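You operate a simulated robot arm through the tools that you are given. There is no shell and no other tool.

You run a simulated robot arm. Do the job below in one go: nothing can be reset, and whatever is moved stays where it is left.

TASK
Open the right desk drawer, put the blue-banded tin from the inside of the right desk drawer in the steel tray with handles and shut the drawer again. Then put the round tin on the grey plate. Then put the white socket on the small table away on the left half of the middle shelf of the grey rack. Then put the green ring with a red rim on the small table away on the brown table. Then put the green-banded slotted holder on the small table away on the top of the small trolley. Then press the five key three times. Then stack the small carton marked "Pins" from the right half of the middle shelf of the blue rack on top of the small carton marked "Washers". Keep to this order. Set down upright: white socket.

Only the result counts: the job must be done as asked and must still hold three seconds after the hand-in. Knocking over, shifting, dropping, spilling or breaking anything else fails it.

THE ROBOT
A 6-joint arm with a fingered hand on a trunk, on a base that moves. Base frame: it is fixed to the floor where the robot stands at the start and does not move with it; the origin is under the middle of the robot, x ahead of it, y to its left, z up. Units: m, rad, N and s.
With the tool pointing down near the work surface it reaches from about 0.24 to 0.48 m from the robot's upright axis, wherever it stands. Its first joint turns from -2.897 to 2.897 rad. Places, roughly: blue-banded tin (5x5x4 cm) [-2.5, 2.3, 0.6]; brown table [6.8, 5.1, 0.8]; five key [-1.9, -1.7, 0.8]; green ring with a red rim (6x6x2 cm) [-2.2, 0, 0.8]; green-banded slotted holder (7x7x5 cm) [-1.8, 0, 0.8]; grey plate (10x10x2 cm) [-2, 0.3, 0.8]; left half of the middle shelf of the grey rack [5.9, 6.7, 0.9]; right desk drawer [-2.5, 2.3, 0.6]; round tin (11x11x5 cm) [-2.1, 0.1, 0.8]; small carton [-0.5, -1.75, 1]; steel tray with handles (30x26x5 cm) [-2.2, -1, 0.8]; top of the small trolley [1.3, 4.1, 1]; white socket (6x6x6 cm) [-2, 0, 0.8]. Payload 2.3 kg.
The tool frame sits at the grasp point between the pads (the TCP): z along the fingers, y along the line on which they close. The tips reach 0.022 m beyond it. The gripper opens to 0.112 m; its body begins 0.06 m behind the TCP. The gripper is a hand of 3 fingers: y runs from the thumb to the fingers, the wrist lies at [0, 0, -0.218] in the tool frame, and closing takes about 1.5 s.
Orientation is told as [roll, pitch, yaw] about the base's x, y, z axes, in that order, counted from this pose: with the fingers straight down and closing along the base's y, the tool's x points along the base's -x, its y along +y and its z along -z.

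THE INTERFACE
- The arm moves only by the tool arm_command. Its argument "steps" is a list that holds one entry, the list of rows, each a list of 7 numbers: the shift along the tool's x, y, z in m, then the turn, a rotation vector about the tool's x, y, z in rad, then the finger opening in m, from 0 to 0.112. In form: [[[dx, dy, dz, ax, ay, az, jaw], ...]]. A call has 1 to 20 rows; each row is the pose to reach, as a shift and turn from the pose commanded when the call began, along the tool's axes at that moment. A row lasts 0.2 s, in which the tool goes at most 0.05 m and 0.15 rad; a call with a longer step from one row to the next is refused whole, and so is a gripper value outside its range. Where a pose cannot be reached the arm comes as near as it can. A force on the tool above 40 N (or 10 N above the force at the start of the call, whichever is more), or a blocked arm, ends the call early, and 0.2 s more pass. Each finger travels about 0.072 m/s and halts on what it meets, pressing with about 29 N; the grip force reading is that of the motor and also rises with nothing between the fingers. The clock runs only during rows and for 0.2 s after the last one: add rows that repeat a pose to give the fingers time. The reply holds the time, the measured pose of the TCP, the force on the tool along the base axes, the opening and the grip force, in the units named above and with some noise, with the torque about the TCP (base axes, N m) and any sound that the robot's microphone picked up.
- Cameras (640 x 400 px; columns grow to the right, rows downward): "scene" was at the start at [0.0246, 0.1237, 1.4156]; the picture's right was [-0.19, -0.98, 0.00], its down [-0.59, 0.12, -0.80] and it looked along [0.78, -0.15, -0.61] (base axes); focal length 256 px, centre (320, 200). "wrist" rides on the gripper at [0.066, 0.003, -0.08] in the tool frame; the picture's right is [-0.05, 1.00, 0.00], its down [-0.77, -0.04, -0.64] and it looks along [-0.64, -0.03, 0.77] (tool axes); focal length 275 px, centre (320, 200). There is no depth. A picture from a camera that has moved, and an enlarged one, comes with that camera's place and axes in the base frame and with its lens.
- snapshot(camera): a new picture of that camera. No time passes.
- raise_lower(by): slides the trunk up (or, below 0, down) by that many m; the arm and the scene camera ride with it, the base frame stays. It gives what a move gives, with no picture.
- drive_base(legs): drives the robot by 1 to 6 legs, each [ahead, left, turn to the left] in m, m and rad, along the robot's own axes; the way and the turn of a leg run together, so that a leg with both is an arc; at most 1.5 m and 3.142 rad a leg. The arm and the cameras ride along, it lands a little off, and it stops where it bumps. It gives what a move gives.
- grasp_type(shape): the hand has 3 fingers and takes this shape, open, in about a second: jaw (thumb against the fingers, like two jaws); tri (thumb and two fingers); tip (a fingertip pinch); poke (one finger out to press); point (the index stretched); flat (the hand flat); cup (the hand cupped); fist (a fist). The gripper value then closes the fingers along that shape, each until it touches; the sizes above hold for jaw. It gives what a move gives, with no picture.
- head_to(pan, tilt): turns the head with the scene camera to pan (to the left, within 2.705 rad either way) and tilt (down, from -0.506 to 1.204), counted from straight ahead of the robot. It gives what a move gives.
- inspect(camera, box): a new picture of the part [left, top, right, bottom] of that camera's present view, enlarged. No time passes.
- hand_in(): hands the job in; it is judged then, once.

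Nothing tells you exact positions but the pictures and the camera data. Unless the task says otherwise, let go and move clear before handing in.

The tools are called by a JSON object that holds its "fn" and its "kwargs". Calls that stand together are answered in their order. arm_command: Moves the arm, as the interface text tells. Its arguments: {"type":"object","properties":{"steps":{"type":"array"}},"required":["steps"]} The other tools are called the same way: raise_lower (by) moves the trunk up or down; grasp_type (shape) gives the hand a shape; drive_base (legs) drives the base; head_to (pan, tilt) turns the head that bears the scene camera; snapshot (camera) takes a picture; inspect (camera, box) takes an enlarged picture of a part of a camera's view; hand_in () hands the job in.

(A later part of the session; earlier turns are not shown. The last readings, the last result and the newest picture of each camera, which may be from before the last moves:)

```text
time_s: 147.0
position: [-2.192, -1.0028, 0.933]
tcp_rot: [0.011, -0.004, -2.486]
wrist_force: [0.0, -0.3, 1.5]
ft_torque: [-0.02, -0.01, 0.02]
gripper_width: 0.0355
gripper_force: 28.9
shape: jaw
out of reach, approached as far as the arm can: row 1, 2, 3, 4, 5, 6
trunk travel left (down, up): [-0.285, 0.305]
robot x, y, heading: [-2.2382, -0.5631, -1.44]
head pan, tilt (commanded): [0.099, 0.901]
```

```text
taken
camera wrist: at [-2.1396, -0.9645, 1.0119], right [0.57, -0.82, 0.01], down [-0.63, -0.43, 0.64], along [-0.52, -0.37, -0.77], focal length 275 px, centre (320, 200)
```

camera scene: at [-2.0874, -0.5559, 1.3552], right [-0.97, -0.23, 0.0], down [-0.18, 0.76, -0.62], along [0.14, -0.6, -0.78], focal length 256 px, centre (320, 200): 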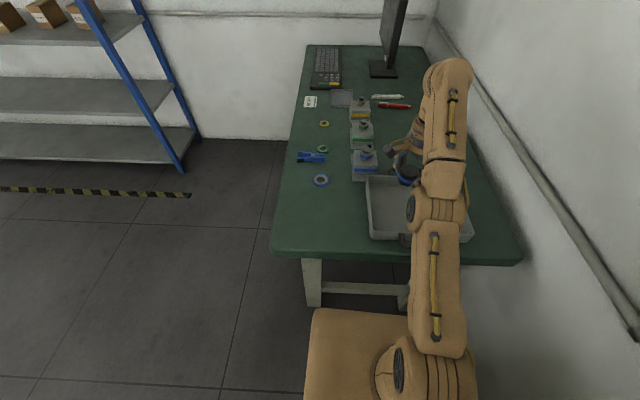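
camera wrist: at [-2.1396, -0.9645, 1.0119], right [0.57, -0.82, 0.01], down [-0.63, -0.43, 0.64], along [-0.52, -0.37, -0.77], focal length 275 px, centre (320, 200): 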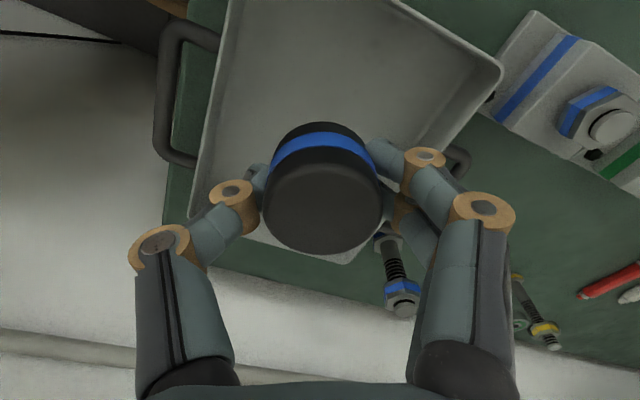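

The arm is stuck near a stretched posture. I try moving up and inward to free it.

{"fn": "arm_command", "kwargs": {"steps": [[[0.005, -0.009, -0.02, 0, 0, 0, 0.02], [0.01, -0.017, -0.04, 0, 0, 0, 0.02], [0.02, -0.035, -0.05, 0, 0, 0, 0.02], [0.03, -0.052, -0.05, 0, 0, 0, 0.02], [0.03, -0.052, -0.05, 0, 0, 0, 0.02]]]}}

{"fn": "snapshot", "kwargs": {"camera": "scene"}}

```text
time_s: 148.2
position: [-2.2018, -0.9424, 0.9802]
tcp_rot: [0.012, -0.003, -2.486]
wrist_force: [0.2, -0.3, -0.6]
ft_torque: [-0.02, -0.01, 0.01]
gripper_width: 0.0359
gripper_force: 29.0
shape: jaw
trunk travel left (down, up): [-0.285, 0.305]
robot x, y, heading: [-2.2356, -0.5558, -1.443]
head pan, tilt (commanded): [0.099, 0.901]
```

```text
taken
camera scene: at [-2.0874, -0.5559, 1.3552], right [-0.97, -0.23, 0.0], down [-0.18, 0.76, -0.62], along [0.14, -0.6, -0.78], focal length 256 px, centre (320, 200)
```

scene: 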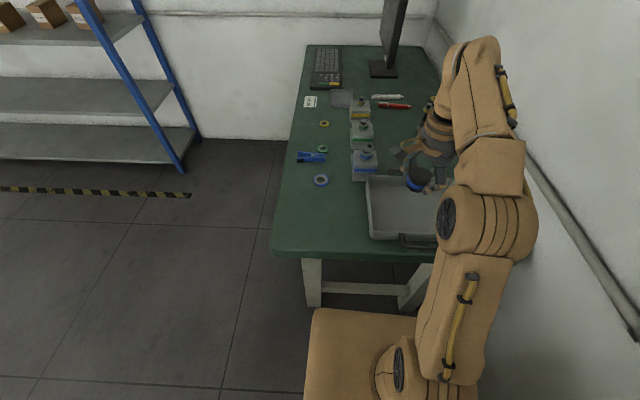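

Freed. I drive the base 3.5 cm closer to the table instead, then lower at the shorter reach.

{"fn": "drive_base", "kwargs": {"legs": [[0.035, 0, 0]]}}

{"fn": "arm_command", "kwargs": {"steps": [[[0, 0, 0.03, 0, 0, 0, 0.02], [0, 0, 0.06, 0, 0, 0, 0.02], [0, 0, 0.09, 0, 0, 0, 0.02], [0, 0, 0.12, 0, 0, 0, 0.02], [0, 0, 0.13, 0, 0, 0, 0.02], [0, 0, 0.13, 0, 0, 0, 0.02]]]}}

{"fn": "snapshot", "kwargs": {"camera": "wrist"}}

{"fn": "snapshot", "kwargs": {"camera": "scene"}}

```text
time_s: 149.1
position: [-2.197, -0.977, 0.9805]
tcp_rot: [0.011, -0.005, -2.485]
wrist_force: [1.2, 0.0, -0.7]
ft_torque: [0.0, 0.02, 0.0]
gripper_width: 0.0358
gripper_force: 28.9
shape: jaw
trunk travel left (down, up): [-0.285, 0.305]
robot x, y, heading: [-2.2344, -0.5896, -1.443]
head pan, tilt (commanded): [0.099, 0.901]
```

```text
time_s: 150.5
position: [-2.1965, -0.9789, 0.8497]
tcp_rot: [0.01, -0.005, -2.486]
wrist_force: [-0.1, -0.4, -1.1]
ft_torque: [0.0, -0.02, 0.03]
gripper_width: 0.0355
gripper_force: 28.9
shape: jaw
trunk travel left (down, up): [-0.285, 0.305]
robot x, y, heading: [-2.2352, -0.5937, -1.441]
head pan, tilt (commanded): [0.099, 0.901]
```

```text
taken
camera wrist: at [-2.1431, -0.9404, 0.9297], right [0.57, -0.82, 0.01], down [-0.63, -0.43, 0.64], along [-0.52, -0.37, -0.77], focal length 275 px, centre (320, 200)
```

wrist: 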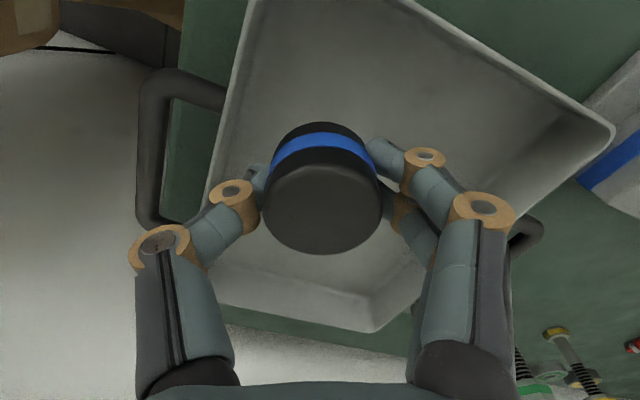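

```text
taken
camera scene: at [-2.0828, -0.5904, 1.3552], right [-0.97, -0.23, 0.0], down [-0.18, 0.76, -0.62], along [0.14, -0.6, -0.78], focal length 256 px, centre (320, 200)
```

scene: 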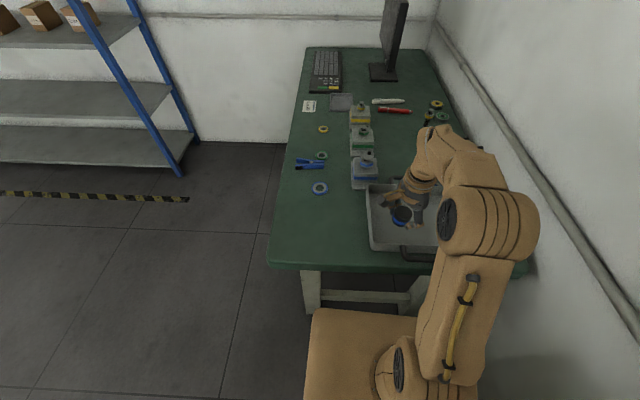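

The tin hangs inside the tray. I shift 1.5 cm away from the near wall and lower slowly until it touches the tray floor.

{"fn": "arm_command", "kwargs": {"steps": [[[0, 0.015, 0.0, 0, 0, 0, 0.02], [0, 0.015, 0.01, 0, 0, 0, 0.02], [0, 0.015, 0.02, 0, 0, 0, 0.02], [0, 0.015, 0.025, 0, 0, 0, 0.02], [0, 0.015, 0.03, 0, 0, 0, 0.02], [0, 0.015, 0.03, 0, 0, 0, 0.02]]]}}

{"fn": "snapshot", "kwargs": {"camera": "wrist"}}

```text
time_s: 151.9
position: [-2.1872, -0.9906, 0.822]
tcp_rot: [0.01, -0.006, -2.486]
wrist_force: [-0.9, 1.0, -1.3]
ft_torque: [-0.04, 0.03, 0.02]
gripper_width: 0.0355
gripper_force: 28.9
shape: jaw
trunk travel left (down, up): [-0.285, 0.305]
robot x, y, heading: [-2.2299, -0.5933, -1.436]
head pan, tilt (commanded): [0.099, 0.901]
```

```text
taken
camera wrist: at [-2.1344, -0.9528, 0.9009], right [0.57, -0.82, 0.01], down [-0.63, -0.43, 0.64], along [-0.52, -0.37, -0.77], focal length 275 px, centre (320, 200)
```

wrist: 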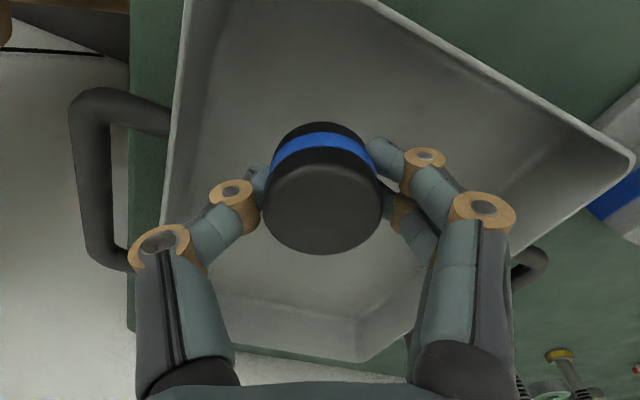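

No contact yet. I go down a few millimetres at a time.

{"fn": "arm_command", "kwargs": {"steps": [[[0, 0, 0.003, 0, 0, 0, 0.02], [0, 0, 0.006, 0, 0, 0, 0.02], [0, 0, 0.008, 0, 0, 0, 0.02], [0, 0, 0.008, 0, 0, 0, 0.02]]]}}

```text
time_s: 152.9
position: [-2.188, -0.9894, 0.8119]
tcp_rot: [0.009, -0.004, -2.485]
wrist_force: [0.4, -0.9, -0.6]
ft_torque: [-0.01, 0.02, -0.01]
gripper_width: 0.0356
gripper_force: 29.6
shape: jaw
trunk travel left (down, up): [-0.285, 0.305]
robot x, y, heading: [-2.2318, -0.5979, -1.435]
head pan, tilt (commanded): [0.099, 0.901]
```

{"fn": "arm_command", "kwargs": {"steps": [[[0, 0, 0.002, 0, 0, 0, 0.02], [0, 0, 0.004, 0, 0, 0, 0.02], [0, 0, 0.006, 0, 0, 0, 0.02], [0, 0, 0.006, 0, 0, 0, 0.02]]]}}

{"fn": "snapshot", "kwargs": {"camera": "wrist"}}

```text
time_s: 153.9
position: [-2.1876, -0.9913, 0.8053]
tcp_rot: [0.01, -0.005, -2.485]
wrist_force: [0.1, 0.3, -0.6]
ft_torque: [0.0, -0.02, 0.0]
gripper_width: 0.0357
gripper_force: 28.6
shape: jaw
trunk travel left (down, up): [-0.285, 0.305]
robot x, y, heading: [-2.2336, -0.5944, -1.44]
head pan, tilt (commanded): [0.099, 0.901]
```

```text
taken
camera wrist: at [-2.1338, -0.9525, 0.8859], right [0.57, -0.82, 0.01], down [-0.63, -0.43, 0.64], along [-0.52, -0.37, -0.77], focal length 275 px, centre (320, 200)
```

wrist: 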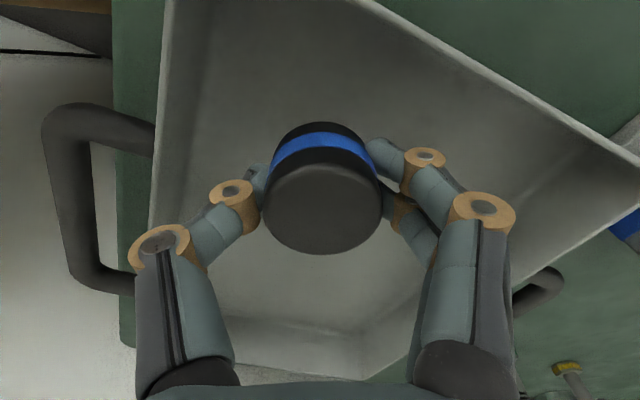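

{"fn": "arm_command", "kwargs": {"steps": [[[0, 0, 0.003, 0, 0, 0, 0.02], [0, 0, 0.006, 0, 0, 0, 0.02], [0, 0, 0.008, 0, 0, 0, 0.02], [0, 0, 0.008, 0, 0, 0, 0.02]]]}}

{"fn": "inspect", "kwargs": {"camera": "scene", "box": [340, 140, 500, 280]}}

```text
time_s: 154.9
position: [-2.1867, -0.9912, 0.7979]
tcp_rot: [0.011, -0.004, -2.485]
wrist_force: [0.2, 0.3, -1.3]
ft_torque: [0.04, 0.01, 0.0]
gripper_width: 0.0356
gripper_force: 28.8
shape: jaw
trunk travel left (down, up): [-0.285, 0.305]
robot x, y, heading: [-2.2334, -0.5946, -1.44]
head pan, tilt (commanded): [0.099, 0.901]
```

```text
2.86 times, centred on (420, 210) of scene
camera zoom: at [-2.0828, -0.5904, 1.3552], right [-0.97, -0.23, 0.0], down [-0.18, 0.76, -0.62], along [0.14, -0.6, -0.78], focal length 731 px, centre (34, 171)
```

zoom: 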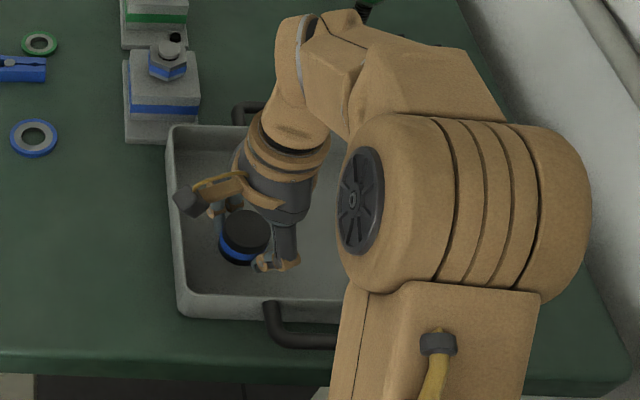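

{"fn": "arm_command", "kwargs": {"steps": [[[0, 0, 0.003, 0, 0, 0, 0.02], [0, 0, 0.006, 0, 0, 0, 0.02], [0, 0, 0.008, 0, 0, 0, 0.02], [0, 0, 0.008, 0, 0, 0, 0.02]]]}}

{"fn": "snapshot", "kwargs": {"camera": "wrist"}}

```text
time_s: 155.9
position: [-2.187, -0.9906, 0.7904]
tcp_rot: [0.011, -0.005, -2.485]
wrist_force: [0.8, 0.5, -0.6]
ft_torque: [0.02, 0.0, 0.02]
gripper_width: 0.0355
gripper_force: 29.0
shape: jaw
trunk travel left (down, up): [-0.285, 0.305]
robot x, y, heading: [-2.2336, -0.5941, -1.436]
head pan, tilt (commanded): [0.099, 0.901]
```

```text
taken
camera wrist: at [-2.1337, -0.9533, 0.8696], right [0.57, -0.82, 0.01], down [-0.63, -0.43, 0.64], along [-0.52, -0.37, -0.77], focal length 275 px, centre (320, 200)
```

wrist: 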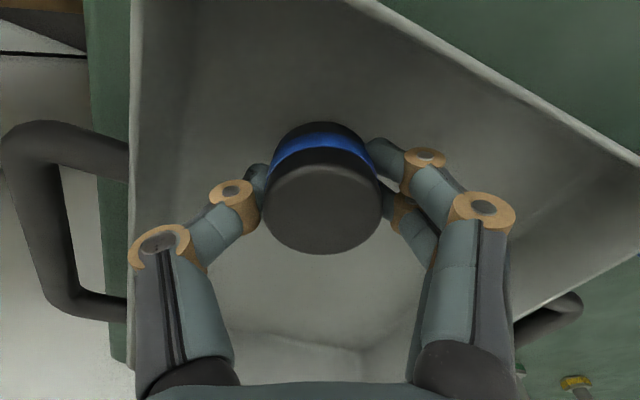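

{"fn": "arm_command", "kwargs": {"steps": [[[0, 0, 0.003, 0, 0, 0, 0.02], [0, 0, 0.006, 0, 0, 0, 0.02], [0, 0, 0.008, 0, 0, 0, 0.02], [0, 0, 0.008, 0, 0, 0, 0.02]]]}}

{"fn": "snapshot", "kwargs": {"camera": "wrist"}}

```text
time_s: 156.9
position: [-2.1878, -0.9909, 0.7817]
tcp_rot: [0.009, -0.006, -2.486]
wrist_force: [-0.6, 0.7, -0.5]
ft_torque: [-0.02, 0.02, 0.01]
gripper_width: 0.0354
gripper_force: 28.3
shape: jaw
trunk travel left (down, up): [-0.285, 0.305]
robot x, y, heading: [-2.2328, -0.5957, -1.441]
head pan, tilt (commanded): [0.099, 0.901]
```

```text
taken
camera wrist: at [-2.1337, -0.9529, 0.8622], right [0.57, -0.82, 0.01], down [-0.63, -0.43, 0.64], along [-0.52, -0.37, -0.77], focal length 275 px, centre (320, 200)
```

wrist: 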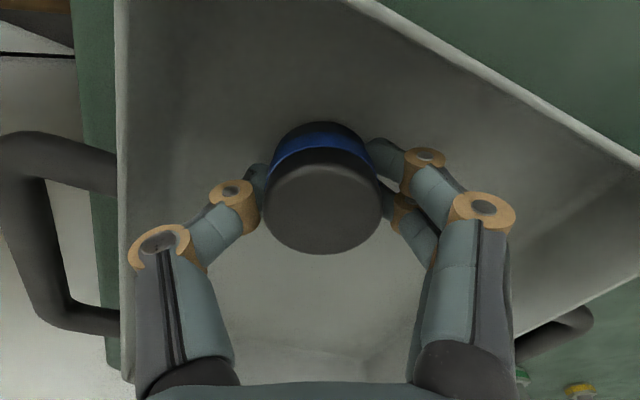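

The rim triangulates to z about 0.79, so the tray floor is near 0.747: contact should be imminent. I go on in 2 mm steps.

{"fn": "arm_command", "kwargs": {"steps": [[[0, 0, 0.002, 0, 0, 0, 0.02], [0, 0, 0.004, 0, 0, 0, 0.02], [0, 0, 0.004, 0, 0, 0, 0.02]]]}}

```text
time_s: 157.7
position: [-2.1881, -0.992, 0.779]
tcp_rot: [0.011, -0.006, -2.485]
wrist_force: [0.4, 0.1, -0.8]
ft_torque: [-0.01, 0.02, 0.01]
gripper_width: 0.0355
gripper_force: 28.7
shape: jaw
trunk travel left (down, up): [-0.285, 0.305]
robot x, y, heading: [-2.2306, -0.5936, -1.437]
head pan, tilt (commanded): [0.099, 0.901]
```

{"fn": "arm_command", "kwargs": {"steps": [[[0, 0, 0.002, 0, 0, 0, 0.02], [0, 0, 0.004, 0, 0, 0, 0.02], [0, 0, 0.004, 0, 0, 0, 0.02]]]}}

{"fn": "inspect", "kwargs": {"camera": "scene", "box": [360, 170, 460, 250]}}

```text
time_s: 158.5
position: [-2.1885, -0.9905, 0.7748]
tcp_rot: [0.016, -0.007, -2.485]
wrist_force: [0.1, -3.3, 15.8]
ft_torque: [0.03, -0.01, -0.02]
gripper_width: 0.0358
gripper_force: 29.3
shape: jaw
trunk travel left (down, up): [-0.285, 0.305]
robot x, y, heading: [-2.2335, -0.5929, -1.437]
head pan, tilt (commanded): [0.099, 0.901]
```

```text
5.00 times, centred on (410, 210) of scene
camera zoom: at [-2.0829, -0.5891, 1.3554], right [-0.97, -0.23, 0.0], down [-0.18, 0.76, -0.62], along [0.14, -0.61, -0.78], focal length 1278 px, centre (-130, 150)
```

zoom: 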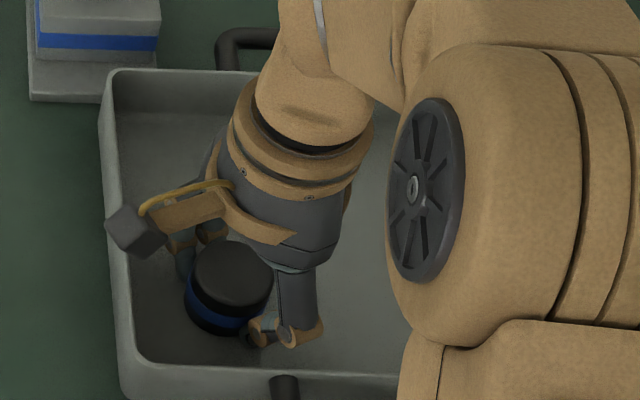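

Contact with the tray floor at about 16 N. I open the fingers and then lift straight up.

{"fn": "arm_command", "kwargs": {"steps": [[[0, 0, -0.002, 0, 0, 0, 0.04], [0, 0, -0.002, 0, 0, 0, 0.07], [0, 0, -0.002, 0, 0, 0, 0.075], [0, 0, -0.002, 0, 0, 0, 0.075], [0, 0, -0.002, 0, 0, 0, 0.075], [0, 0, -0.03, 0, 0, 0, 0.075], [0, 0, -0.06, 0, 0, 0, 0.075], [0, 0, -0.1, 0, 0, 0, 0.075], [0, 0, -0.14, 0, 0, 0, 0.075], [0, 0, -0.18, 0, 0, 0, 0.075], [0, 0, -0.18, 0, 0, 0, 0.075]]]}}

{"fn": "snapshot", "kwargs": {"camera": "wrist"}}

{"fn": "inspect", "kwargs": {"camera": "scene", "box": [340, 140, 500, 280]}}

```text
time_s: 160.9
position: [-2.1878, -0.9899, 0.9541]
tcp_rot: [0.013, -0.007, -2.485]
wrist_force: [-0.9, -0.6, -0.7]
ft_torque: [0.02, -0.03, 0.0]
gripper_width: 0.0746
gripper_force: 0.0
shape: jaw
trunk travel left (down, up): [-0.285, 0.305]
robot x, y, heading: [-2.2298, -0.5957, -1.439]
head pan, tilt (commanded): [0.099, 0.901]
```

```text
taken
camera wrist: at [-2.1335, -0.9514, 1.0348], right [0.57, -0.82, 0.01], down [-0.63, -0.43, 0.64], along [-0.52, -0.37, -0.77], focal length 275 px, centre (320, 200)
```

wrist: 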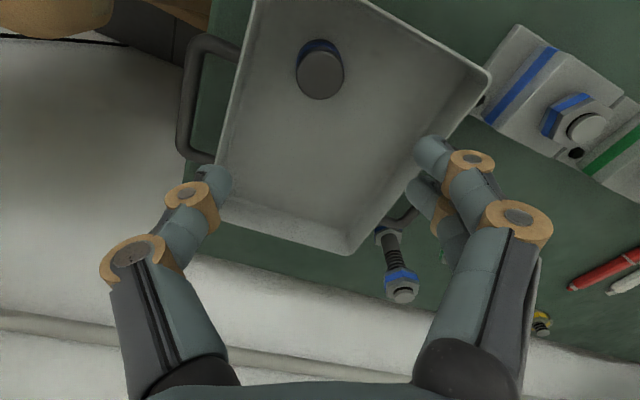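

```text
2.86 times, centred on (420, 210) of scene
camera zoom: at [-2.0829, -0.5903, 1.3552], right [-0.97, -0.23, 0.0], down [-0.18, 0.76, -0.62], along [0.14, -0.6, -0.78], focal length 731 px, centre (34, 171)
```

zoom: 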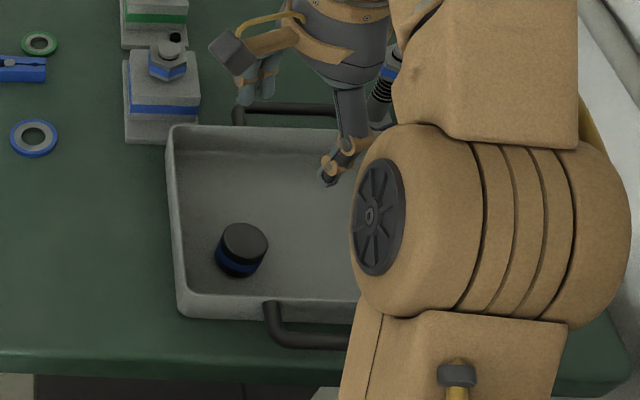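

The blue-banded tin stands in the steel tray. I slide back out of the lane and return to the drawer to shut it.

{"fn": "drive_base", "kwargs": {"legs": [[-0.035, 0, 0], [0, 0.55, 0], [0, 0.53, 0], [0, 0, -0.133]]}}

{"fn": "drive_base", "kwargs": {"legs": [[-1.4, 0, 0], [-1.4, 0, 0]]}}

```text
time_s: 167.8
position: [-1.166, -0.8199, 0.9547]
tcp_rot: [0.012, -0.006, -2.621]
wrist_force: [-0.2, 0.3, -0.2]
ft_torque: [-0.03, 0.0, 0.01]
gripper_width: 0.0748
gripper_force: 0.1
shape: jaw
trunk travel left (down, up): [-0.285, 0.305]
robot x, y, heading: [-1.1587, -0.4197, -1.57]
head pan, tilt (commanded): [0.099, 0.901]
```

```text
time_s: 181.3
position: [-1.1449, 1.9611, 0.9534]
tcp_rot: [0.013, -0.005, -2.643]
wrist_force: [0.1, -0.1, -0.4]
ft_torque: [0.03, 0.04, 0.0]
gripper_width: 0.0748
gripper_force: 0.0
shape: jaw
trunk travel left (down, up): [-0.285, 0.305]
robot x, y, heading: [-1.1268, 2.3561, -1.599]
head pan, tilt (commanded): [0.099, 0.901]
```

I'm back in front of the cabinet. I turn to face the drawer, lower the trunk and bring the tool level again with closed fingers to push the drawer shut.

{"fn": "drive_base", "kwargs": {"legs": [[0, 0, -1.355], [0.03, -0.086, 0]]}}

{"fn": "raise_lower", "kwargs": {"by": -0.26}}

{"fn": "arm_command", "kwargs": {"steps": [[[0, 0, 0, 0, 0, -0.131, 0.07], [0, 0, 0, 0, 0, -0.262, 0.05], [0, 0, 0, 0, 0, -0.393, 0.03], [0, 0, 0, 0, 0, -0.524, 0.02], [0, 0, 0, 0, 0, -0.655, 0.0], [0, 0, 0, 0, 0, -0.785, 0.0], [0, 0, 0, 0, 0, -0.916, 0.0], [0, 0, 0, 0, 0, -1.047, 0.0], [0, 0, 0, 0, 0, -1.047, 0.0]]]}}

{"fn": "head_to", "kwargs": {"pan": -0.05, "tilt": 0.7}}

{"fn": "snapshot", "kwargs": {"camera": "scene"}}

```text
time_s: 185.7
position: [-1.5644, 2.3636, 0.9539]
tcp_rot: [0.013, -0.006, 2.298]
wrist_force: [-0.1, -0.1, -0.8]
ft_torque: [-0.03, -0.01, 0.0]
gripper_width: 0.0749
gripper_force: 0.1
shape: jaw
trunk travel left (down, up): [-0.285, 0.305]
robot x, y, heading: [-1.1731, 2.4354, -2.937]
head pan, tilt (commanded): [0.099, 0.901]
```

```text
time_s: 188.4
position: [-1.5656, 2.3623, 0.6951]
tcp_rot: [0.011, -0.005, 2.302]
wrist_force: [0.3, 0.3, 0.4]
ft_torque: [0.0, -0.03, 0.02]
gripper_width: 0.0748
gripper_force: 0.0
shape: jaw
trunk travel left (down, up): [-0.025, 0.565]
robot x, y, heading: [-1.1731, 2.4341, -2.935]
head pan, tilt (commanded): [0.099, 0.901]
```

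```text
time_s: 190.4
position: [-1.5647, 2.3615, 0.6954]
tcp_rot: [0.001, -0.012, -2.935]
wrist_force: [0.4, 0.9, 0.0]
ft_torque: [-0.03, 0.02, 0.04]
gripper_width: 0.0
gripper_force: 29.0
shape: jaw
trunk travel left (down, up): [-0.025, 0.565]
robot x, y, heading: [-1.1759, 2.4326, -2.94]
head pan, tilt (commanded): [0.099, 0.901]
```

```text
time_s: 191.1
position: [-1.5641, 2.3615, 0.6949]
tcp_rot: [0.0, -0.011, -2.937]
wrist_force: [0.7, -0.1, -0.3]
ft_torque: [-0.03, -0.02, 0.01]
gripper_width: 0.0001
gripper_force: 29.2
shape: jaw
trunk travel left (down, up): [-0.025, 0.565]
robot x, y, heading: [-1.1774, 2.4352, -2.931]
head pan, tilt (commanded): [-0.051, 0.7]
```

```text
taken
camera scene: at [-1.1709, 2.297, 1.1113], right [-0.15, 0.99, 0.0], down [0.64, 0.1, -0.76], along [-0.76, -0.12, -0.64], focal length 256 px, centre (320, 200)
```

scene: 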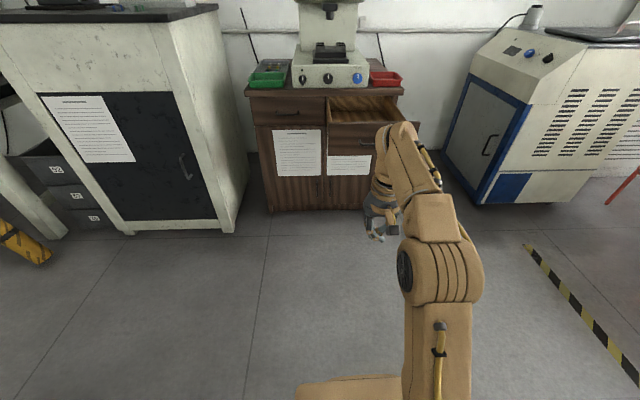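

I rotate the tool to horizontal, extending as it turns.

{"fn": "arm_command", "kwargs": {"steps": [[[-0.025, 0, 0.0, -0.0806, -0.0806, 0.0806, 0.0], [-0.05, 0, 0.0, -0.1612, -0.1612, 0.1612, 0.0], [-0.08, 0, 0.0, -0.2418, -0.2418, 0.2418, 0.0], [-0.11, 0, 0.0, -0.3225, -0.3225, 0.3225, 0.0], [-0.14, 0, 0.0, -0.4031, -0.4031, 0.4031, 0.0], [-0.17, 0, 0.0, -0.4837, -0.4837, 0.4837, 0.0], [-0.2, 0, 0.0, -0.5643, -0.5643, 0.5643, 0.0], [-0.22, 0, 0.0, -0.6449, -0.6449, 0.6449, 0.0], [-0.24, 0, 0.0, -0.7255, -0.7255, 0.7255, 0.0], [-0.26, 0, 0.0, -0.8061, -0.8061, 0.8061, 0.0], [-0.27, 0, 0.0, -0.8868, -0.8868, 0.8868, 0.0], [-0.275, 0, 0.01, -0.9674, -0.9674, 0.9674, 0.0], [-0.28, 0, 0.015, -1.048, -1.048, 1.048, 0.0], [-0.285, 0, 0.02, -1.1286, -1.1286, 1.1286, 0.0], [-0.29, 0, 0.025, -1.2092, -1.2092, 1.2092, 0.0], [-0.29, 0, 0.025, -1.2092, -1.2092, 1.2092, 0.0]]]}}

{"fn": "snapshot", "kwargs": {"camera": "wrist"}}

{"fn": "snapshot", "kwargs": {"camera": "scene"}}

```text
time_s: 194.5
position: [-1.8781, 2.2978, 0.6782]
tcp_rot: [1.585, -0.007, 1.785]
wrist_force: [0.1, -0.2, 0.2]
ft_torque: [0.03, 0.03, -0.03]
gripper_width: 0.0002
gripper_force: 29.2
shape: jaw
out of reach, approached as far as the arm can: row 10, 11, 12, 13, 14, 15, 16
trunk travel left (down, up): [-0.025, 0.565]
robot x, y, heading: [-1.1757, 2.4328, -2.938]
head pan, tilt (commanded): [-0.051, 0.7]
```

```text
taken
camera wrist: at [-1.7874, 2.2491, 0.6788], right [0.01, 0.04, 1.0], down [0.46, 0.89, -0.04], along [-0.89, 0.46, -0.01], focal length 275 px, centre (320, 200)
```

wrist: 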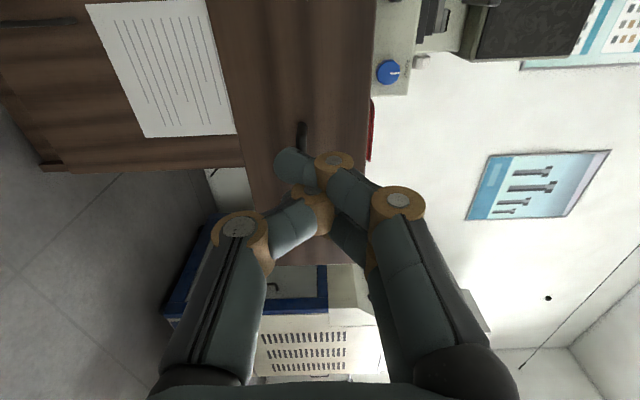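

```text
taken
camera scene: at [-1.171, 2.2971, 1.1113], right [-0.15, 0.99, 0.0], down [0.64, 0.1, -0.76], along [-0.76, -0.12, -0.64], focal length 256 px, centre (320, 200)
```

scene: 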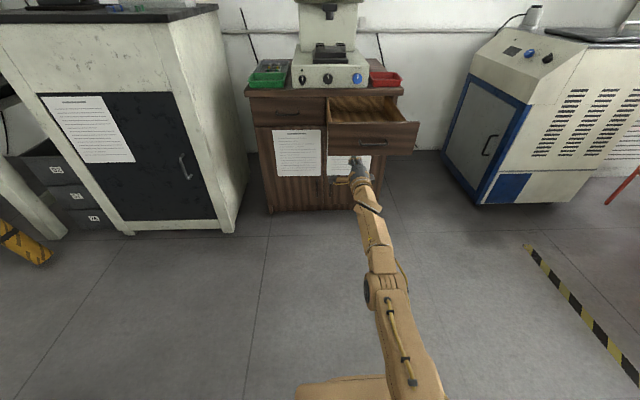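

The closed fingers point level at the drawer front, left of the handle. I drive ahead to make contact and begin pushing.

{"fn": "drive_base", "kwargs": {"legs": [[0.22, 0, 0]]}}

{"fn": "snapshot", "kwargs": {"camera": "scene"}}

{"fn": "snapshot", "kwargs": {"camera": "wrist"}}

```text
time_s: 196.2
position: [-2.0914, 2.251, 0.6772]
tcp_rot: [1.587, -0.006, 1.788]
wrist_force: [0.0, -0.3, -0.2]
ft_torque: [0.02, 0.01, -0.03]
gripper_width: 0.0
gripper_force: 29.0
shape: jaw
trunk travel left (down, up): [-0.025, 0.565]
robot x, y, heading: [-1.3847, 2.3951, -2.937]
head pan, tilt (commanded): [-0.051, 0.7]
```

```text
taken
camera scene: at [-1.3835, 2.2527, 1.1113], right [-0.16, 0.99, 0.0], down [0.64, 0.1, -0.77], along [-0.76, -0.12, -0.64], focal length 256 px, centre (320, 200)
```

scene: 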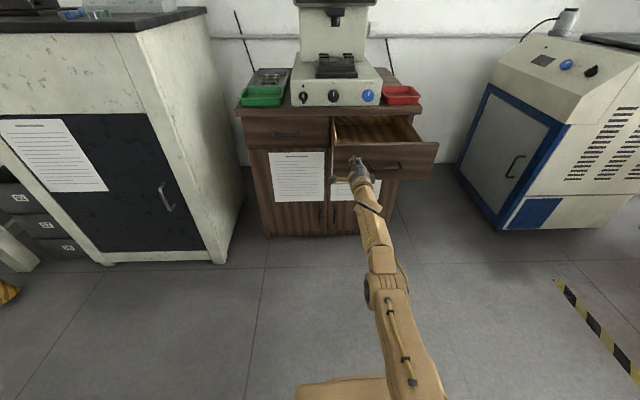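

```text
taken
camera wrist: at [-1.9997, 2.203, 0.6794], right [0.01, 0.04, 1.0], down [0.45, 0.89, -0.04], along [-0.89, 0.45, -0.01], focal length 275 px, centre (320, 200)
```

wrist: 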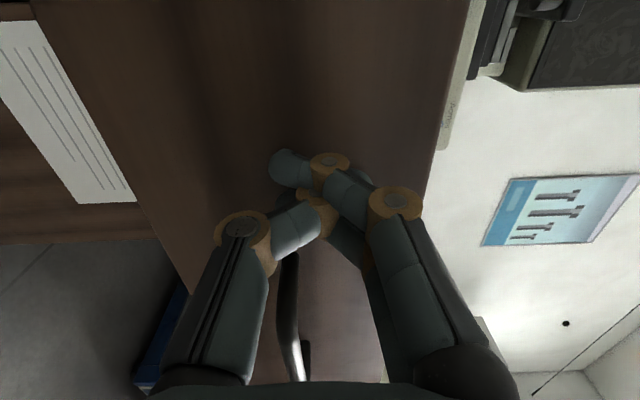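

Near or at contact. I keep pushing.

{"fn": "drive_base", "kwargs": {"legs": [[0.15, 0, 0]]}}

{"fn": "snapshot", "kwargs": {"camera": "scene"}}

```text
time_s: 197.5
position: [-2.2394, 2.2207, 0.6781]
tcp_rot: [1.587, -0.008, 1.79]
wrist_force: [-0.4, -0.7, -0.1]
ft_torque: [0.02, 0.01, 0.04]
gripper_width: 0.0
gripper_force: 29.0
shape: jaw
trunk travel left (down, up): [-0.025, 0.565]
robot x, y, heading: [-1.5313, 2.3588, -2.937]
head pan, tilt (commanded): [-0.051, 0.7]
```

```text
taken
camera scene: at [-1.5298, 2.2221, 1.1113], right [-0.15, 0.99, 0.0], down [0.64, 0.1, -0.77], along [-0.76, -0.12, -0.64], focal length 256 px, centre (320, 200)
```

scene: 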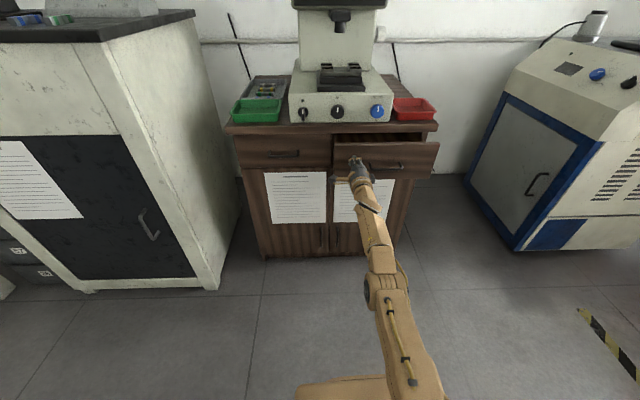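

The drawer is two-thirds shut. I push on with smaller steps.

{"fn": "drive_base", "kwargs": {"legs": [[0.06, 0, 0]]}}

{"fn": "inspect", "kwargs": {"camera": "scene", "box": [220, 80, 460, 230]}}

```text
time_s: 198.5
position: [-2.2973, 2.2086, 0.6781]
tcp_rot: [1.587, -0.005, 1.789]
wrist_force: [0.0, 0.5, -0.5]
ft_torque: [-0.02, -0.01, 0.01]
gripper_width: 0.0
gripper_force: 29.2
shape: jaw
trunk travel left (down, up): [-0.025, 0.565]
robot x, y, heading: [-1.5902, 2.3471, -2.938]
head pan, tilt (commanded): [-0.051, 0.7]
```

```text
2.67 times, centred on (340, 155) of scene
camera zoom: at [-1.5887, 2.2098, 1.1113], right [-0.15, 0.99, 0.0], down [0.64, 0.1, -0.77], along [-0.76, -0.12, -0.64], focal length 682 px, centre (267, 320)
```

zoom: 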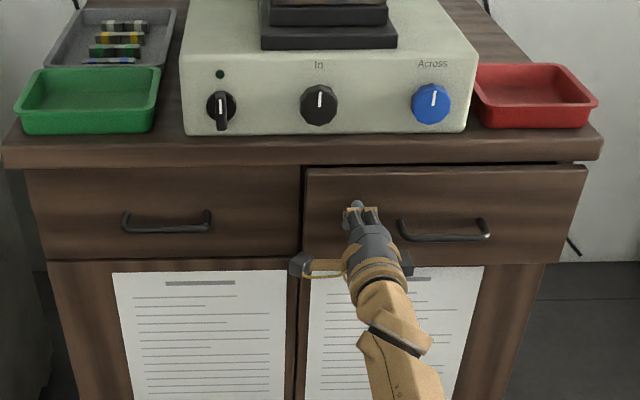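

Nearly shut, about 2 cm to go. I push in small increments until it resists.

{"fn": "drive_base", "kwargs": {"legs": [[0.02, 0, 0]]}}

{"fn": "drive_base", "kwargs": {"legs": [[0.01, 0, 0]]}}

{"fn": "inspect", "kwargs": {"camera": "scene", "box": [220, 80, 460, 230]}}

```text
time_s: 199.3
position: [-2.3168, 2.2051, 0.6785]
tcp_rot: [1.587, -0.006, 1.789]
wrist_force: [0.3, -0.7, -0.2]
ft_torque: [0.02, 0.04, -0.01]
gripper_width: 0.0001
gripper_force: 28.9
shape: jaw
trunk travel left (down, up): [-0.025, 0.565]
robot x, y, heading: [-1.6126, 2.3429, -2.934]
head pan, tilt (commanded): [-0.051, 0.7]
```

```text
time_s: 200.0
position: [-2.3257, 2.2019, 0.6774]
tcp_rot: [1.587, -0.007, 1.789]
wrist_force: [-0.2, 0.7, 0.1]
ft_torque: [0.02, -0.01, -0.01]
gripper_width: 0.0
gripper_force: 29.5
shape: jaw
trunk travel left (down, up): [-0.025, 0.565]
robot x, y, heading: [-1.6241, 2.3461, -2.938]
head pan, tilt (commanded): [-0.051, 0.7]
```

```text
2.67 times, centred on (340, 155) of scene
camera zoom: at [-1.6179, 2.2037, 1.1113], right [-0.15, 0.99, 0.0], down [0.64, 0.1, -0.76], along [-0.76, -0.12, -0.64], focal length 682 px, centre (267, 320)
```

zoom: 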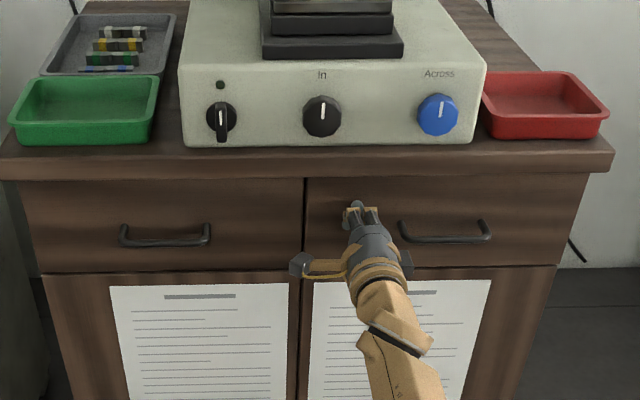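

It looks almost flush. I push a few more millimetres until I feel the stop.

{"fn": "drive_base", "kwargs": {"legs": [[0.008, 0, 0]]}}

{"fn": "drive_base", "kwargs": {"legs": [[0.006, 0, 0]]}}

{"fn": "inspect", "kwargs": {"camera": "scene", "box": [280, 110, 400, 185]}}

```text
time_s: 200.8
position: [-2.3315, 2.2, 0.6797]
tcp_rot: [1.59, -0.008, 1.788]
wrist_force: [19.8, 3.4, 3.2]
ft_torque: [0.01, -0.16, -0.1]
gripper_width: 0.0001
gripper_force: 29.2
shape: jaw
trunk travel left (down, up): [-0.025, 0.565]
robot x, y, heading: [-1.6233, 2.3411, -2.939]
head pan, tilt (commanded): [-0.051, 0.7]
```

```text
time_s: 201.6
position: [-2.3344, 2.1993, 0.6828]
tcp_rot: [1.594, -0.006, 1.789]
wrist_force: [27.6, 6.3, 2.6]
ft_torque: [0.08, -0.29, -0.14]
gripper_width: 0.0001
gripper_force: 28.6
shape: jaw
trunk travel left (down, up): [-0.025, 0.565]
robot x, y, heading: [-1.6317, 2.3423, -2.938]
head pan, tilt (commanded): [-0.051, 0.7]
stopped in leg 1: the force on the tool passed its limit at 44 N (the readings are from after the stop); the commanded pose is now the measured one
```

```text
5.33 times, centred on (340, 148) of scene
camera zoom: at [-1.6243, 2.2024, 1.1114], right [-0.15, 0.99, 0.0], down [0.63, 0.1, -0.77], along [-0.76, -0.12, -0.64], focal length 1364 px, centre (213, 480)
```

zoom: 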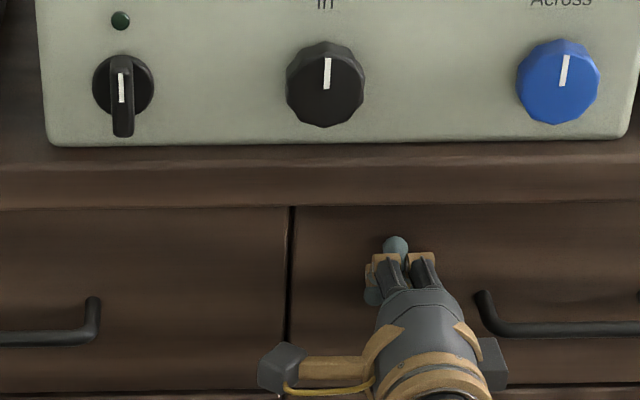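

The drawer is shut (it met its stop firmly). I back off, raise the trunk and return the tool to pointing down.

{"fn": "drive_base", "kwargs": {"legs": [[-0.4, 0, 0]]}}

{"fn": "raise_lower", "kwargs": {"by": 0.3}}

{"fn": "arm_command", "kwargs": {"steps": [[[0, 0, -0.022, 0.0818, 0.0807, -0.0794, 0.02], [0, 0, -0.044, 0.1637, 0.1614, -0.1588, 0.04], [0, 0, -0.066, 0.2455, 0.2422, -0.2382, 0.06], [0, 0, -0.088, 0.3274, 0.3229, -0.3177, 0.08], [0, 0, -0.11, 0.4092, 0.4036, -0.3971, 0.08], [0, 0, -0.132, 0.4911, 0.4843, -0.4765, 0.08], [0, 0, -0.154, 0.5729, 0.565, -0.5559, 0.08], [0, 0, -0.176, 0.6548, 0.6458, -0.6353, 0.08], [0, 0, -0.198, 0.7366, 0.7265, -0.7147, 0.08], [0, 0, -0.22, 0.8185, 0.8072, -0.7941, 0.08], [0, 0, -0.242, 0.9003, 0.8879, -0.8735, 0.08], [0, 0, -0.264, 0.9822, 0.9686, -0.953, 0.08], [0, 0, -0.286, 1.064, 1.0494, -1.0324, 0.08], [0, 0, -0.308, 1.1458, 1.1301, -1.1118, 0.08], [0, 0, -0.33, 1.2277, 1.2108, -1.1912, 0.08], [0, 0, -0.33, 1.2277, 1.2108, -1.1912, 0.08]]]}}

{"fn": "head_to", "kwargs": {"pan": 0, "tilt": 0.6}}

{"fn": "snapshot", "kwargs": {"camera": "scene"}}

```text
time_s: 204.1
position: [-1.9489, 2.2789, 0.6791]
tcp_rot: [1.588, -0.005, 1.789]
wrist_force: [-0.5, 0.6, 1.0]
ft_torque: [0.0, 0.03, 0.0]
gripper_width: 0.0
gripper_force: 29.2
shape: jaw
trunk travel left (down, up): [-0.025, 0.565]
robot x, y, heading: [-1.2402, 2.4217, -2.937]
head pan, tilt (commanded): [-0.051, 0.7]
```

```text
time_s: 207.1
position: [-1.9485, 2.2806, 0.9785]
tcp_rot: [1.588, -0.005, 1.788]
wrist_force: [-0.6, 0.3, 0.1]
ft_torque: [0.02, 0.01, 0.02]
gripper_width: 0.0
gripper_force: 29.0
shape: jaw
trunk travel left (down, up): [-0.325, 0.265]
robot x, y, heading: [-1.2413, 2.4175, -2.935]
head pan, tilt (commanded): [-0.051, 0.7]
```

```text
time_s: 210.5
position: [-1.6261, 2.3526, 0.9709]
tcp_rot: [-0.006, -0.001, -2.936]
wrist_force: [-0.7, -1.5, 1.2]
ft_torque: [0.0, 0.0, -0.02]
gripper_width: 0.0798
gripper_force: 0.0
shape: jaw
out of reach, approached as far as the arm can: row 1, 2, 3, 4, 5
trunk travel left (down, up): [-0.325, 0.265]
robot x, y, heading: [-1.2435, 2.4203, -2.94]
head pan, tilt (commanded): [-0.051, 0.7]
```

```text
time_s: 211.2
position: [-1.627, 2.3533, 0.9712]
tcp_rot: [-0.007, -0.001, -2.939]
wrist_force: [0.9, -0.2, -0.1]
ft_torque: [0.02, -0.03, -0.03]
gripper_width: 0.08
gripper_force: 0.1
shape: jaw
trunk travel left (down, up): [-0.325, 0.265]
robot x, y, heading: [-1.2433, 2.4207, -2.936]
head pan, tilt (commanded): [0.0, 0.6]
```

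```text
taken
camera scene: at [-1.2435, 2.2775, 1.4199], right [-0.2, 0.98, 0.0], down [0.55, 0.12, -0.82], along [-0.81, -0.17, -0.57], focal length 256 px, centre (320, 200)
```

scene: 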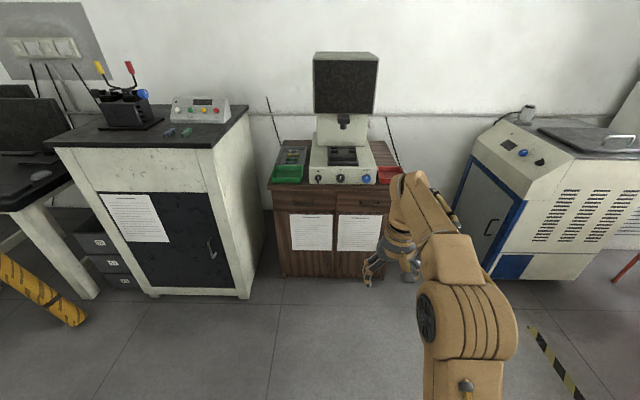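

The drawer is closed and nothing else has moved. Next is the round tin: I slide along to the front of the black desk for a close look.

{"fn": "drive_base", "kwargs": {"legs": [[0.3, 1.18, 0], [0.06, 1.06, 0]]}}

{"fn": "head_to", "kwargs": {"pan": 0.0, "tilt": 0.6}}

{"fn": "snapshot", "kwargs": {"camera": "scene"}}

{"fn": "inspect", "kwargs": {"camera": "scene", "box": [160, 120, 400, 270]}}

```text
time_s: 222.4
position: [-1.505, 0.0774, 0.9716]
tcp_rot: [-0.004, -0.002, -2.93]
wrist_force: [-0.8, 0.4, 0.0]
ft_torque: [-0.03, -0.04, 0.0]
gripper_width: 0.08
gripper_force: 0.0
shape: jaw
trunk travel left (down, up): [-0.325, 0.265]
robot x, y, heading: [-1.1247, 0.1506, -2.931]
head pan, tilt (commanded): [0.0, 0.6]
```

```text
time_s: 223.0
position: [-1.504, 0.0776, 0.9707]
tcp_rot: [-0.006, -0.001, -2.932]
wrist_force: [0.1, 0.6, 0.4]
ft_torque: [-0.01, 0.0, 0.01]
gripper_width: 0.0798
gripper_force: 0.1
shape: jaw
trunk travel left (down, up): [-0.325, 0.265]
robot x, y, heading: [-1.1209, 0.1479, -2.925]
head pan, tilt (commanded): [0.0, 0.6]
```

```text
taken
camera scene: at [-1.1206, 0.0045, 1.42], right [-0.21, 0.98, 0.0], down [0.55, 0.12, -0.83], along [-0.81, -0.17, -0.56], focal length 256 px, centre (320, 200)
```

scene: 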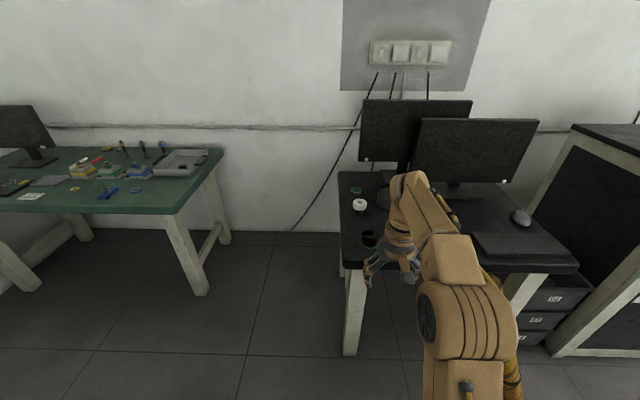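

```text
2.67 times, centred on (280, 195) of scene
camera zoom: at [-1.1206, 0.0045, 1.42], right [-0.21, 0.98, 0.0], down [0.55, 0.12, -0.83], along [-0.81, -0.17, -0.56], focal length 682 px, centre (427, 213)
```

zoom: 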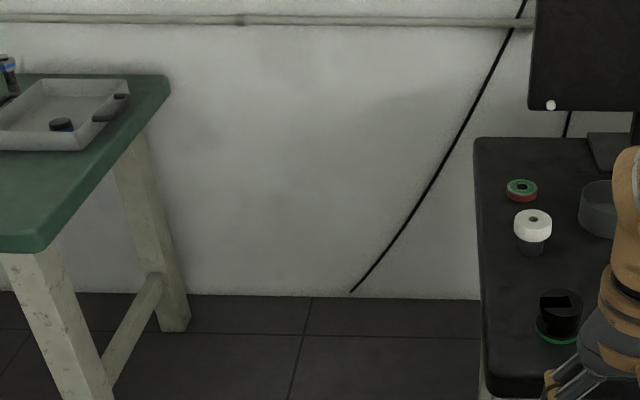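

My arm hides the desk. I step to the right so that I can see the desk from the camera side.

{"fn": "drive_base", "kwargs": {"legs": [[0, -0.4, 0]]}}

{"fn": "head_to", "kwargs": {"pan": 0.25, "tilt": 0.6}}

{"fn": "snapshot", "kwargs": {"camera": "scene"}}

{"fn": "inspect", "kwargs": {"camera": "scene", "box": [220, 100, 460, 250]}}

```text
time_s: 225.5
position: [-1.5909, 0.4703, 0.9727]
tcp_rot: [-0.005, -0.002, -2.924]
wrist_force: [-0.6, -0.1, 0.2]
ft_torque: [0.01, 0.02, -0.02]
gripper_width: 0.0798
gripper_force: 0.2
shape: jaw
trunk travel left (down, up): [-0.325, 0.265]
robot x, y, heading: [-1.2065, 0.5463, -2.924]
head pan, tilt (commanded): [0.0, 0.6]
```

```text
time_s: 226.3
position: [-1.5913, 0.4703, 0.9731]
tcp_rot: [-0.006, -0.001, -2.924]
wrist_force: [0.0, 0.3, -0.6]
ft_torque: [-0.01, -0.02, -0.03]
gripper_width: 0.0798
gripper_force: 0.0
shape: jaw
trunk travel left (down, up): [-0.325, 0.265]
robot x, y, heading: [-1.2128, 0.5374, -2.924]
head pan, tilt (commanded): [0.25, 0.6]
```

```text
taken
camera scene: at [-1.1992, 0.3795, 1.42], right [-0.45, 0.89, 0.0], down [0.5, 0.25, -0.83], along [-0.74, -0.37, -0.56], focal length 256 px, centre (320, 200)
```

scene: 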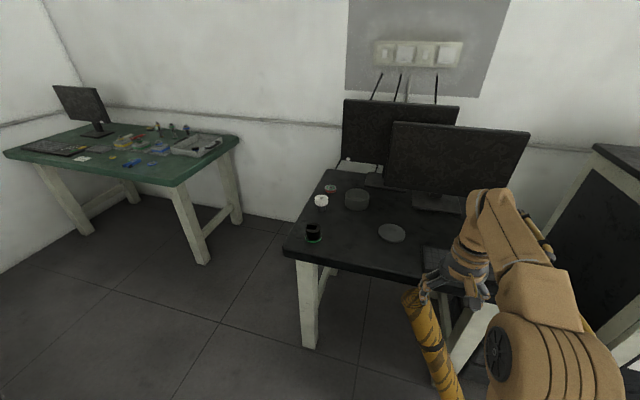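

```text
2.67 times, centred on (340, 175) of scene
camera zoom: at [-1.1992, 0.3795, 1.42], right [-0.45, 0.89, 0.0], down [0.5, 0.25, -0.83], along [-0.74, -0.37, -0.56], focal length 682 px, centre (267, 267)
```

zoom: 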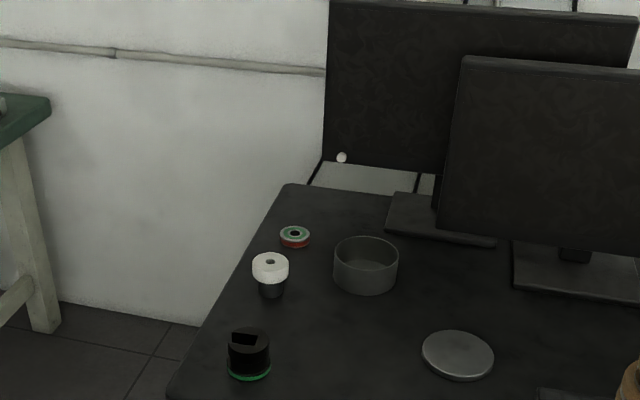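

I have a clear view now: round tin (open) at about [-2.12, 0.10], plate [-1.98, 0.29] with its top at z 0.767, socket [-2.01, -0.02], ring [-2.17, -0.05], holder [-1.84, 0.03], desk top about 0.747. I'll take the tin by its near rim from the lane, so I go back to the lane's mouth facing the desk's left side.

{"fn": "drive_base", "kwargs": {"legs": [[0.1, 0.772, 0], [0, 0, -1.614]]}}

{"fn": "arm_command", "kwargs": {"steps": [[[0, 0, 0, 0, 0, 0.131, 0.08], [0, 0, 0, 0, 0, 0.262, 0.08], [0, 0, 0, 0, 0, 0.393, 0.08], [0, 0, 0, 0, 0, 0.524, 0.08], [0, 0, 0, 0, 0, 0.655, 0.08], [0, 0, 0, 0, 0, 0.785, 0.08], [0, 0, 0, 0, 0, 0.916, 0.08], [0, 0, 0, 0, 0, 1.047, 0.08], [0, 0, 0, 0, 0, 1.178, 0.08], [0, 0, 0, 0, 0, 1.309, 0.08], [0, 0, 0, 0, 0, 1.44, 0.08], [0, 0, 0, 0, 0, 1.571, 0.08], [0, 0, 0, 0, 0, 1.571, 0.08]]]}}

{"fn": "head_to", "kwargs": {"pan": 0.6, "tilt": 0.7}}

{"fn": "snapshot", "kwargs": {"camera": "scene"}}

```text
time_s: 234.4
position: [-1.1908, 0.1571, 0.9722]
tcp_rot: [-0.003, -0.001, 1.721]
wrist_force: [0.0, 0.0, 0.2]
ft_torque: [0.01, -0.03, 0.01]
gripper_width: 0.0796
gripper_force: 0.1
shape: jaw
trunk travel left (down, up): [-0.325, 0.265]
robot x, y, heading: [-1.143, -0.2306, 1.723]
head pan, tilt (commanded): [0.25, 0.6]
```

```text
time_s: 237.2
position: [-1.191, 0.1562, 0.9712]
tcp_rot: [0.0, -0.005, 0.149]
wrist_force: [-0.4, -1.0, 0.5]
ft_torque: [0.02, 0.01, -0.02]
gripper_width: 0.0797
gripper_force: 0.1
shape: jaw
trunk travel left (down, up): [-0.325, 0.265]
robot x, y, heading: [-1.1423, -0.2297, 1.72]
head pan, tilt (commanded): [0.25, 0.6]
```

```text
time_s: 238.1
position: [-1.1902, 0.1575, 0.9715]
tcp_rot: [0.0, -0.005, 0.149]
wrist_force: [1.5, -0.2, -0.6]
ft_torque: [0.0, -0.02, 0.0]
gripper_width: 0.0798
gripper_force: 0.1
shape: jaw
trunk travel left (down, up): [-0.325, 0.265]
robot x, y, heading: [-1.1419, -0.2272, 1.726]
head pan, tilt (commanded): [0.6, 0.7]
```

```text
taken
camera scene: at [-1.3312, -0.2476, 1.4114], right [0.73, 0.68, 0.0], down [0.44, -0.47, -0.77], along [-0.52, 0.56, -0.64], focal length 256 px, centre (320, 200)
```

scene: 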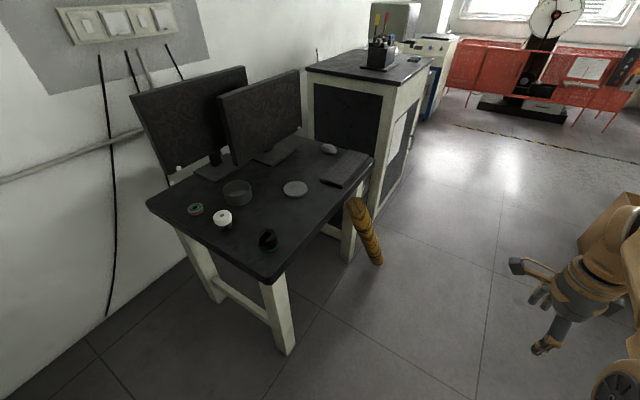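

The view confirms the positions. I correct the heading slightly and slide left into the lane with the hand high above the desk items.

{"fn": "drive_base", "kwargs": {"legs": [[0, 0, 0.025], [-0.01, 0.5, 0]]}}

{"fn": "head_to", "kwargs": {"pan": 0.3, "tilt": 1.0}}

{"fn": "snapshot", "kwargs": {"camera": "scene"}}

```text
time_s: 241.3
position: [-1.6798, 0.0603, 0.9723]
tcp_rot: [0.0, -0.005, 0.17]
wrist_force: [-0.4, 0.6, 0.3]
ft_torque: [0.03, 0.04, 0.02]
gripper_width: 0.0801
gripper_force: 0.0
shape: jaw
trunk travel left (down, up): [-0.325, 0.265]
robot x, y, heading: [-1.6226, -0.3218, 1.746]
head pan, tilt (commanded): [0.6, 0.7]
```

```text
time_s: 242.1
position: [-1.6803, 0.0608, 0.9717]
tcp_rot: [0.003, -0.005, 0.171]
wrist_force: [-0.3, 0.0, -0.2]
ft_torque: [0.0, -0.02, 0.02]
gripper_width: 0.0797
gripper_force: 0.0
shape: jaw
trunk travel left (down, up): [-0.325, 0.265]
robot x, y, heading: [-1.6222, -0.3234, 1.743]
head pan, tilt (commanded): [0.3, 1.0]
```

```text
taken
camera scene: at [-1.784, -0.3455, 1.388], right [0.89, 0.46, 0.0], down [0.38, -0.75, -0.54], along [-0.25, 0.48, -0.84], focal length 256 px, centre (320, 200)
```

scene: 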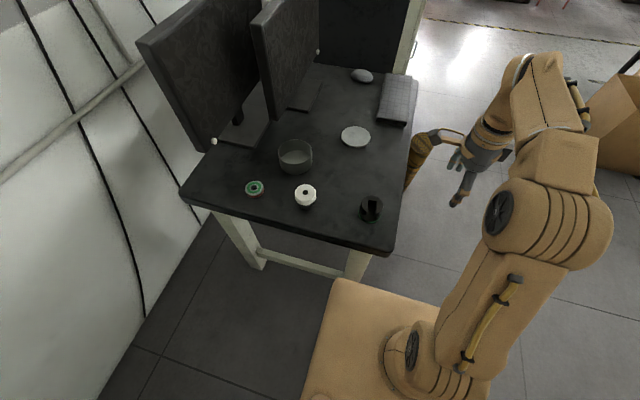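

I zoom in for precise positions of the tin and its neighbours.

{"fn": "inspect", "kwargs": {"camera": "scene", "box": [200, 100, 420, 240]}}

```text
2.86 times, centred on (310, 170) of scene
camera zoom: at [-1.784, -0.3455, 1.388], right [0.89, 0.46, 0.0], down [0.38, -0.75, -0.54], along [-0.25, 0.48, -0.84], focal length 731 px, centre (349, 286)
```

zoom: 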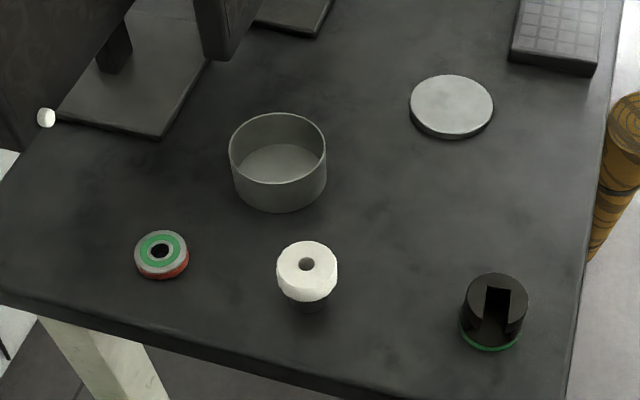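

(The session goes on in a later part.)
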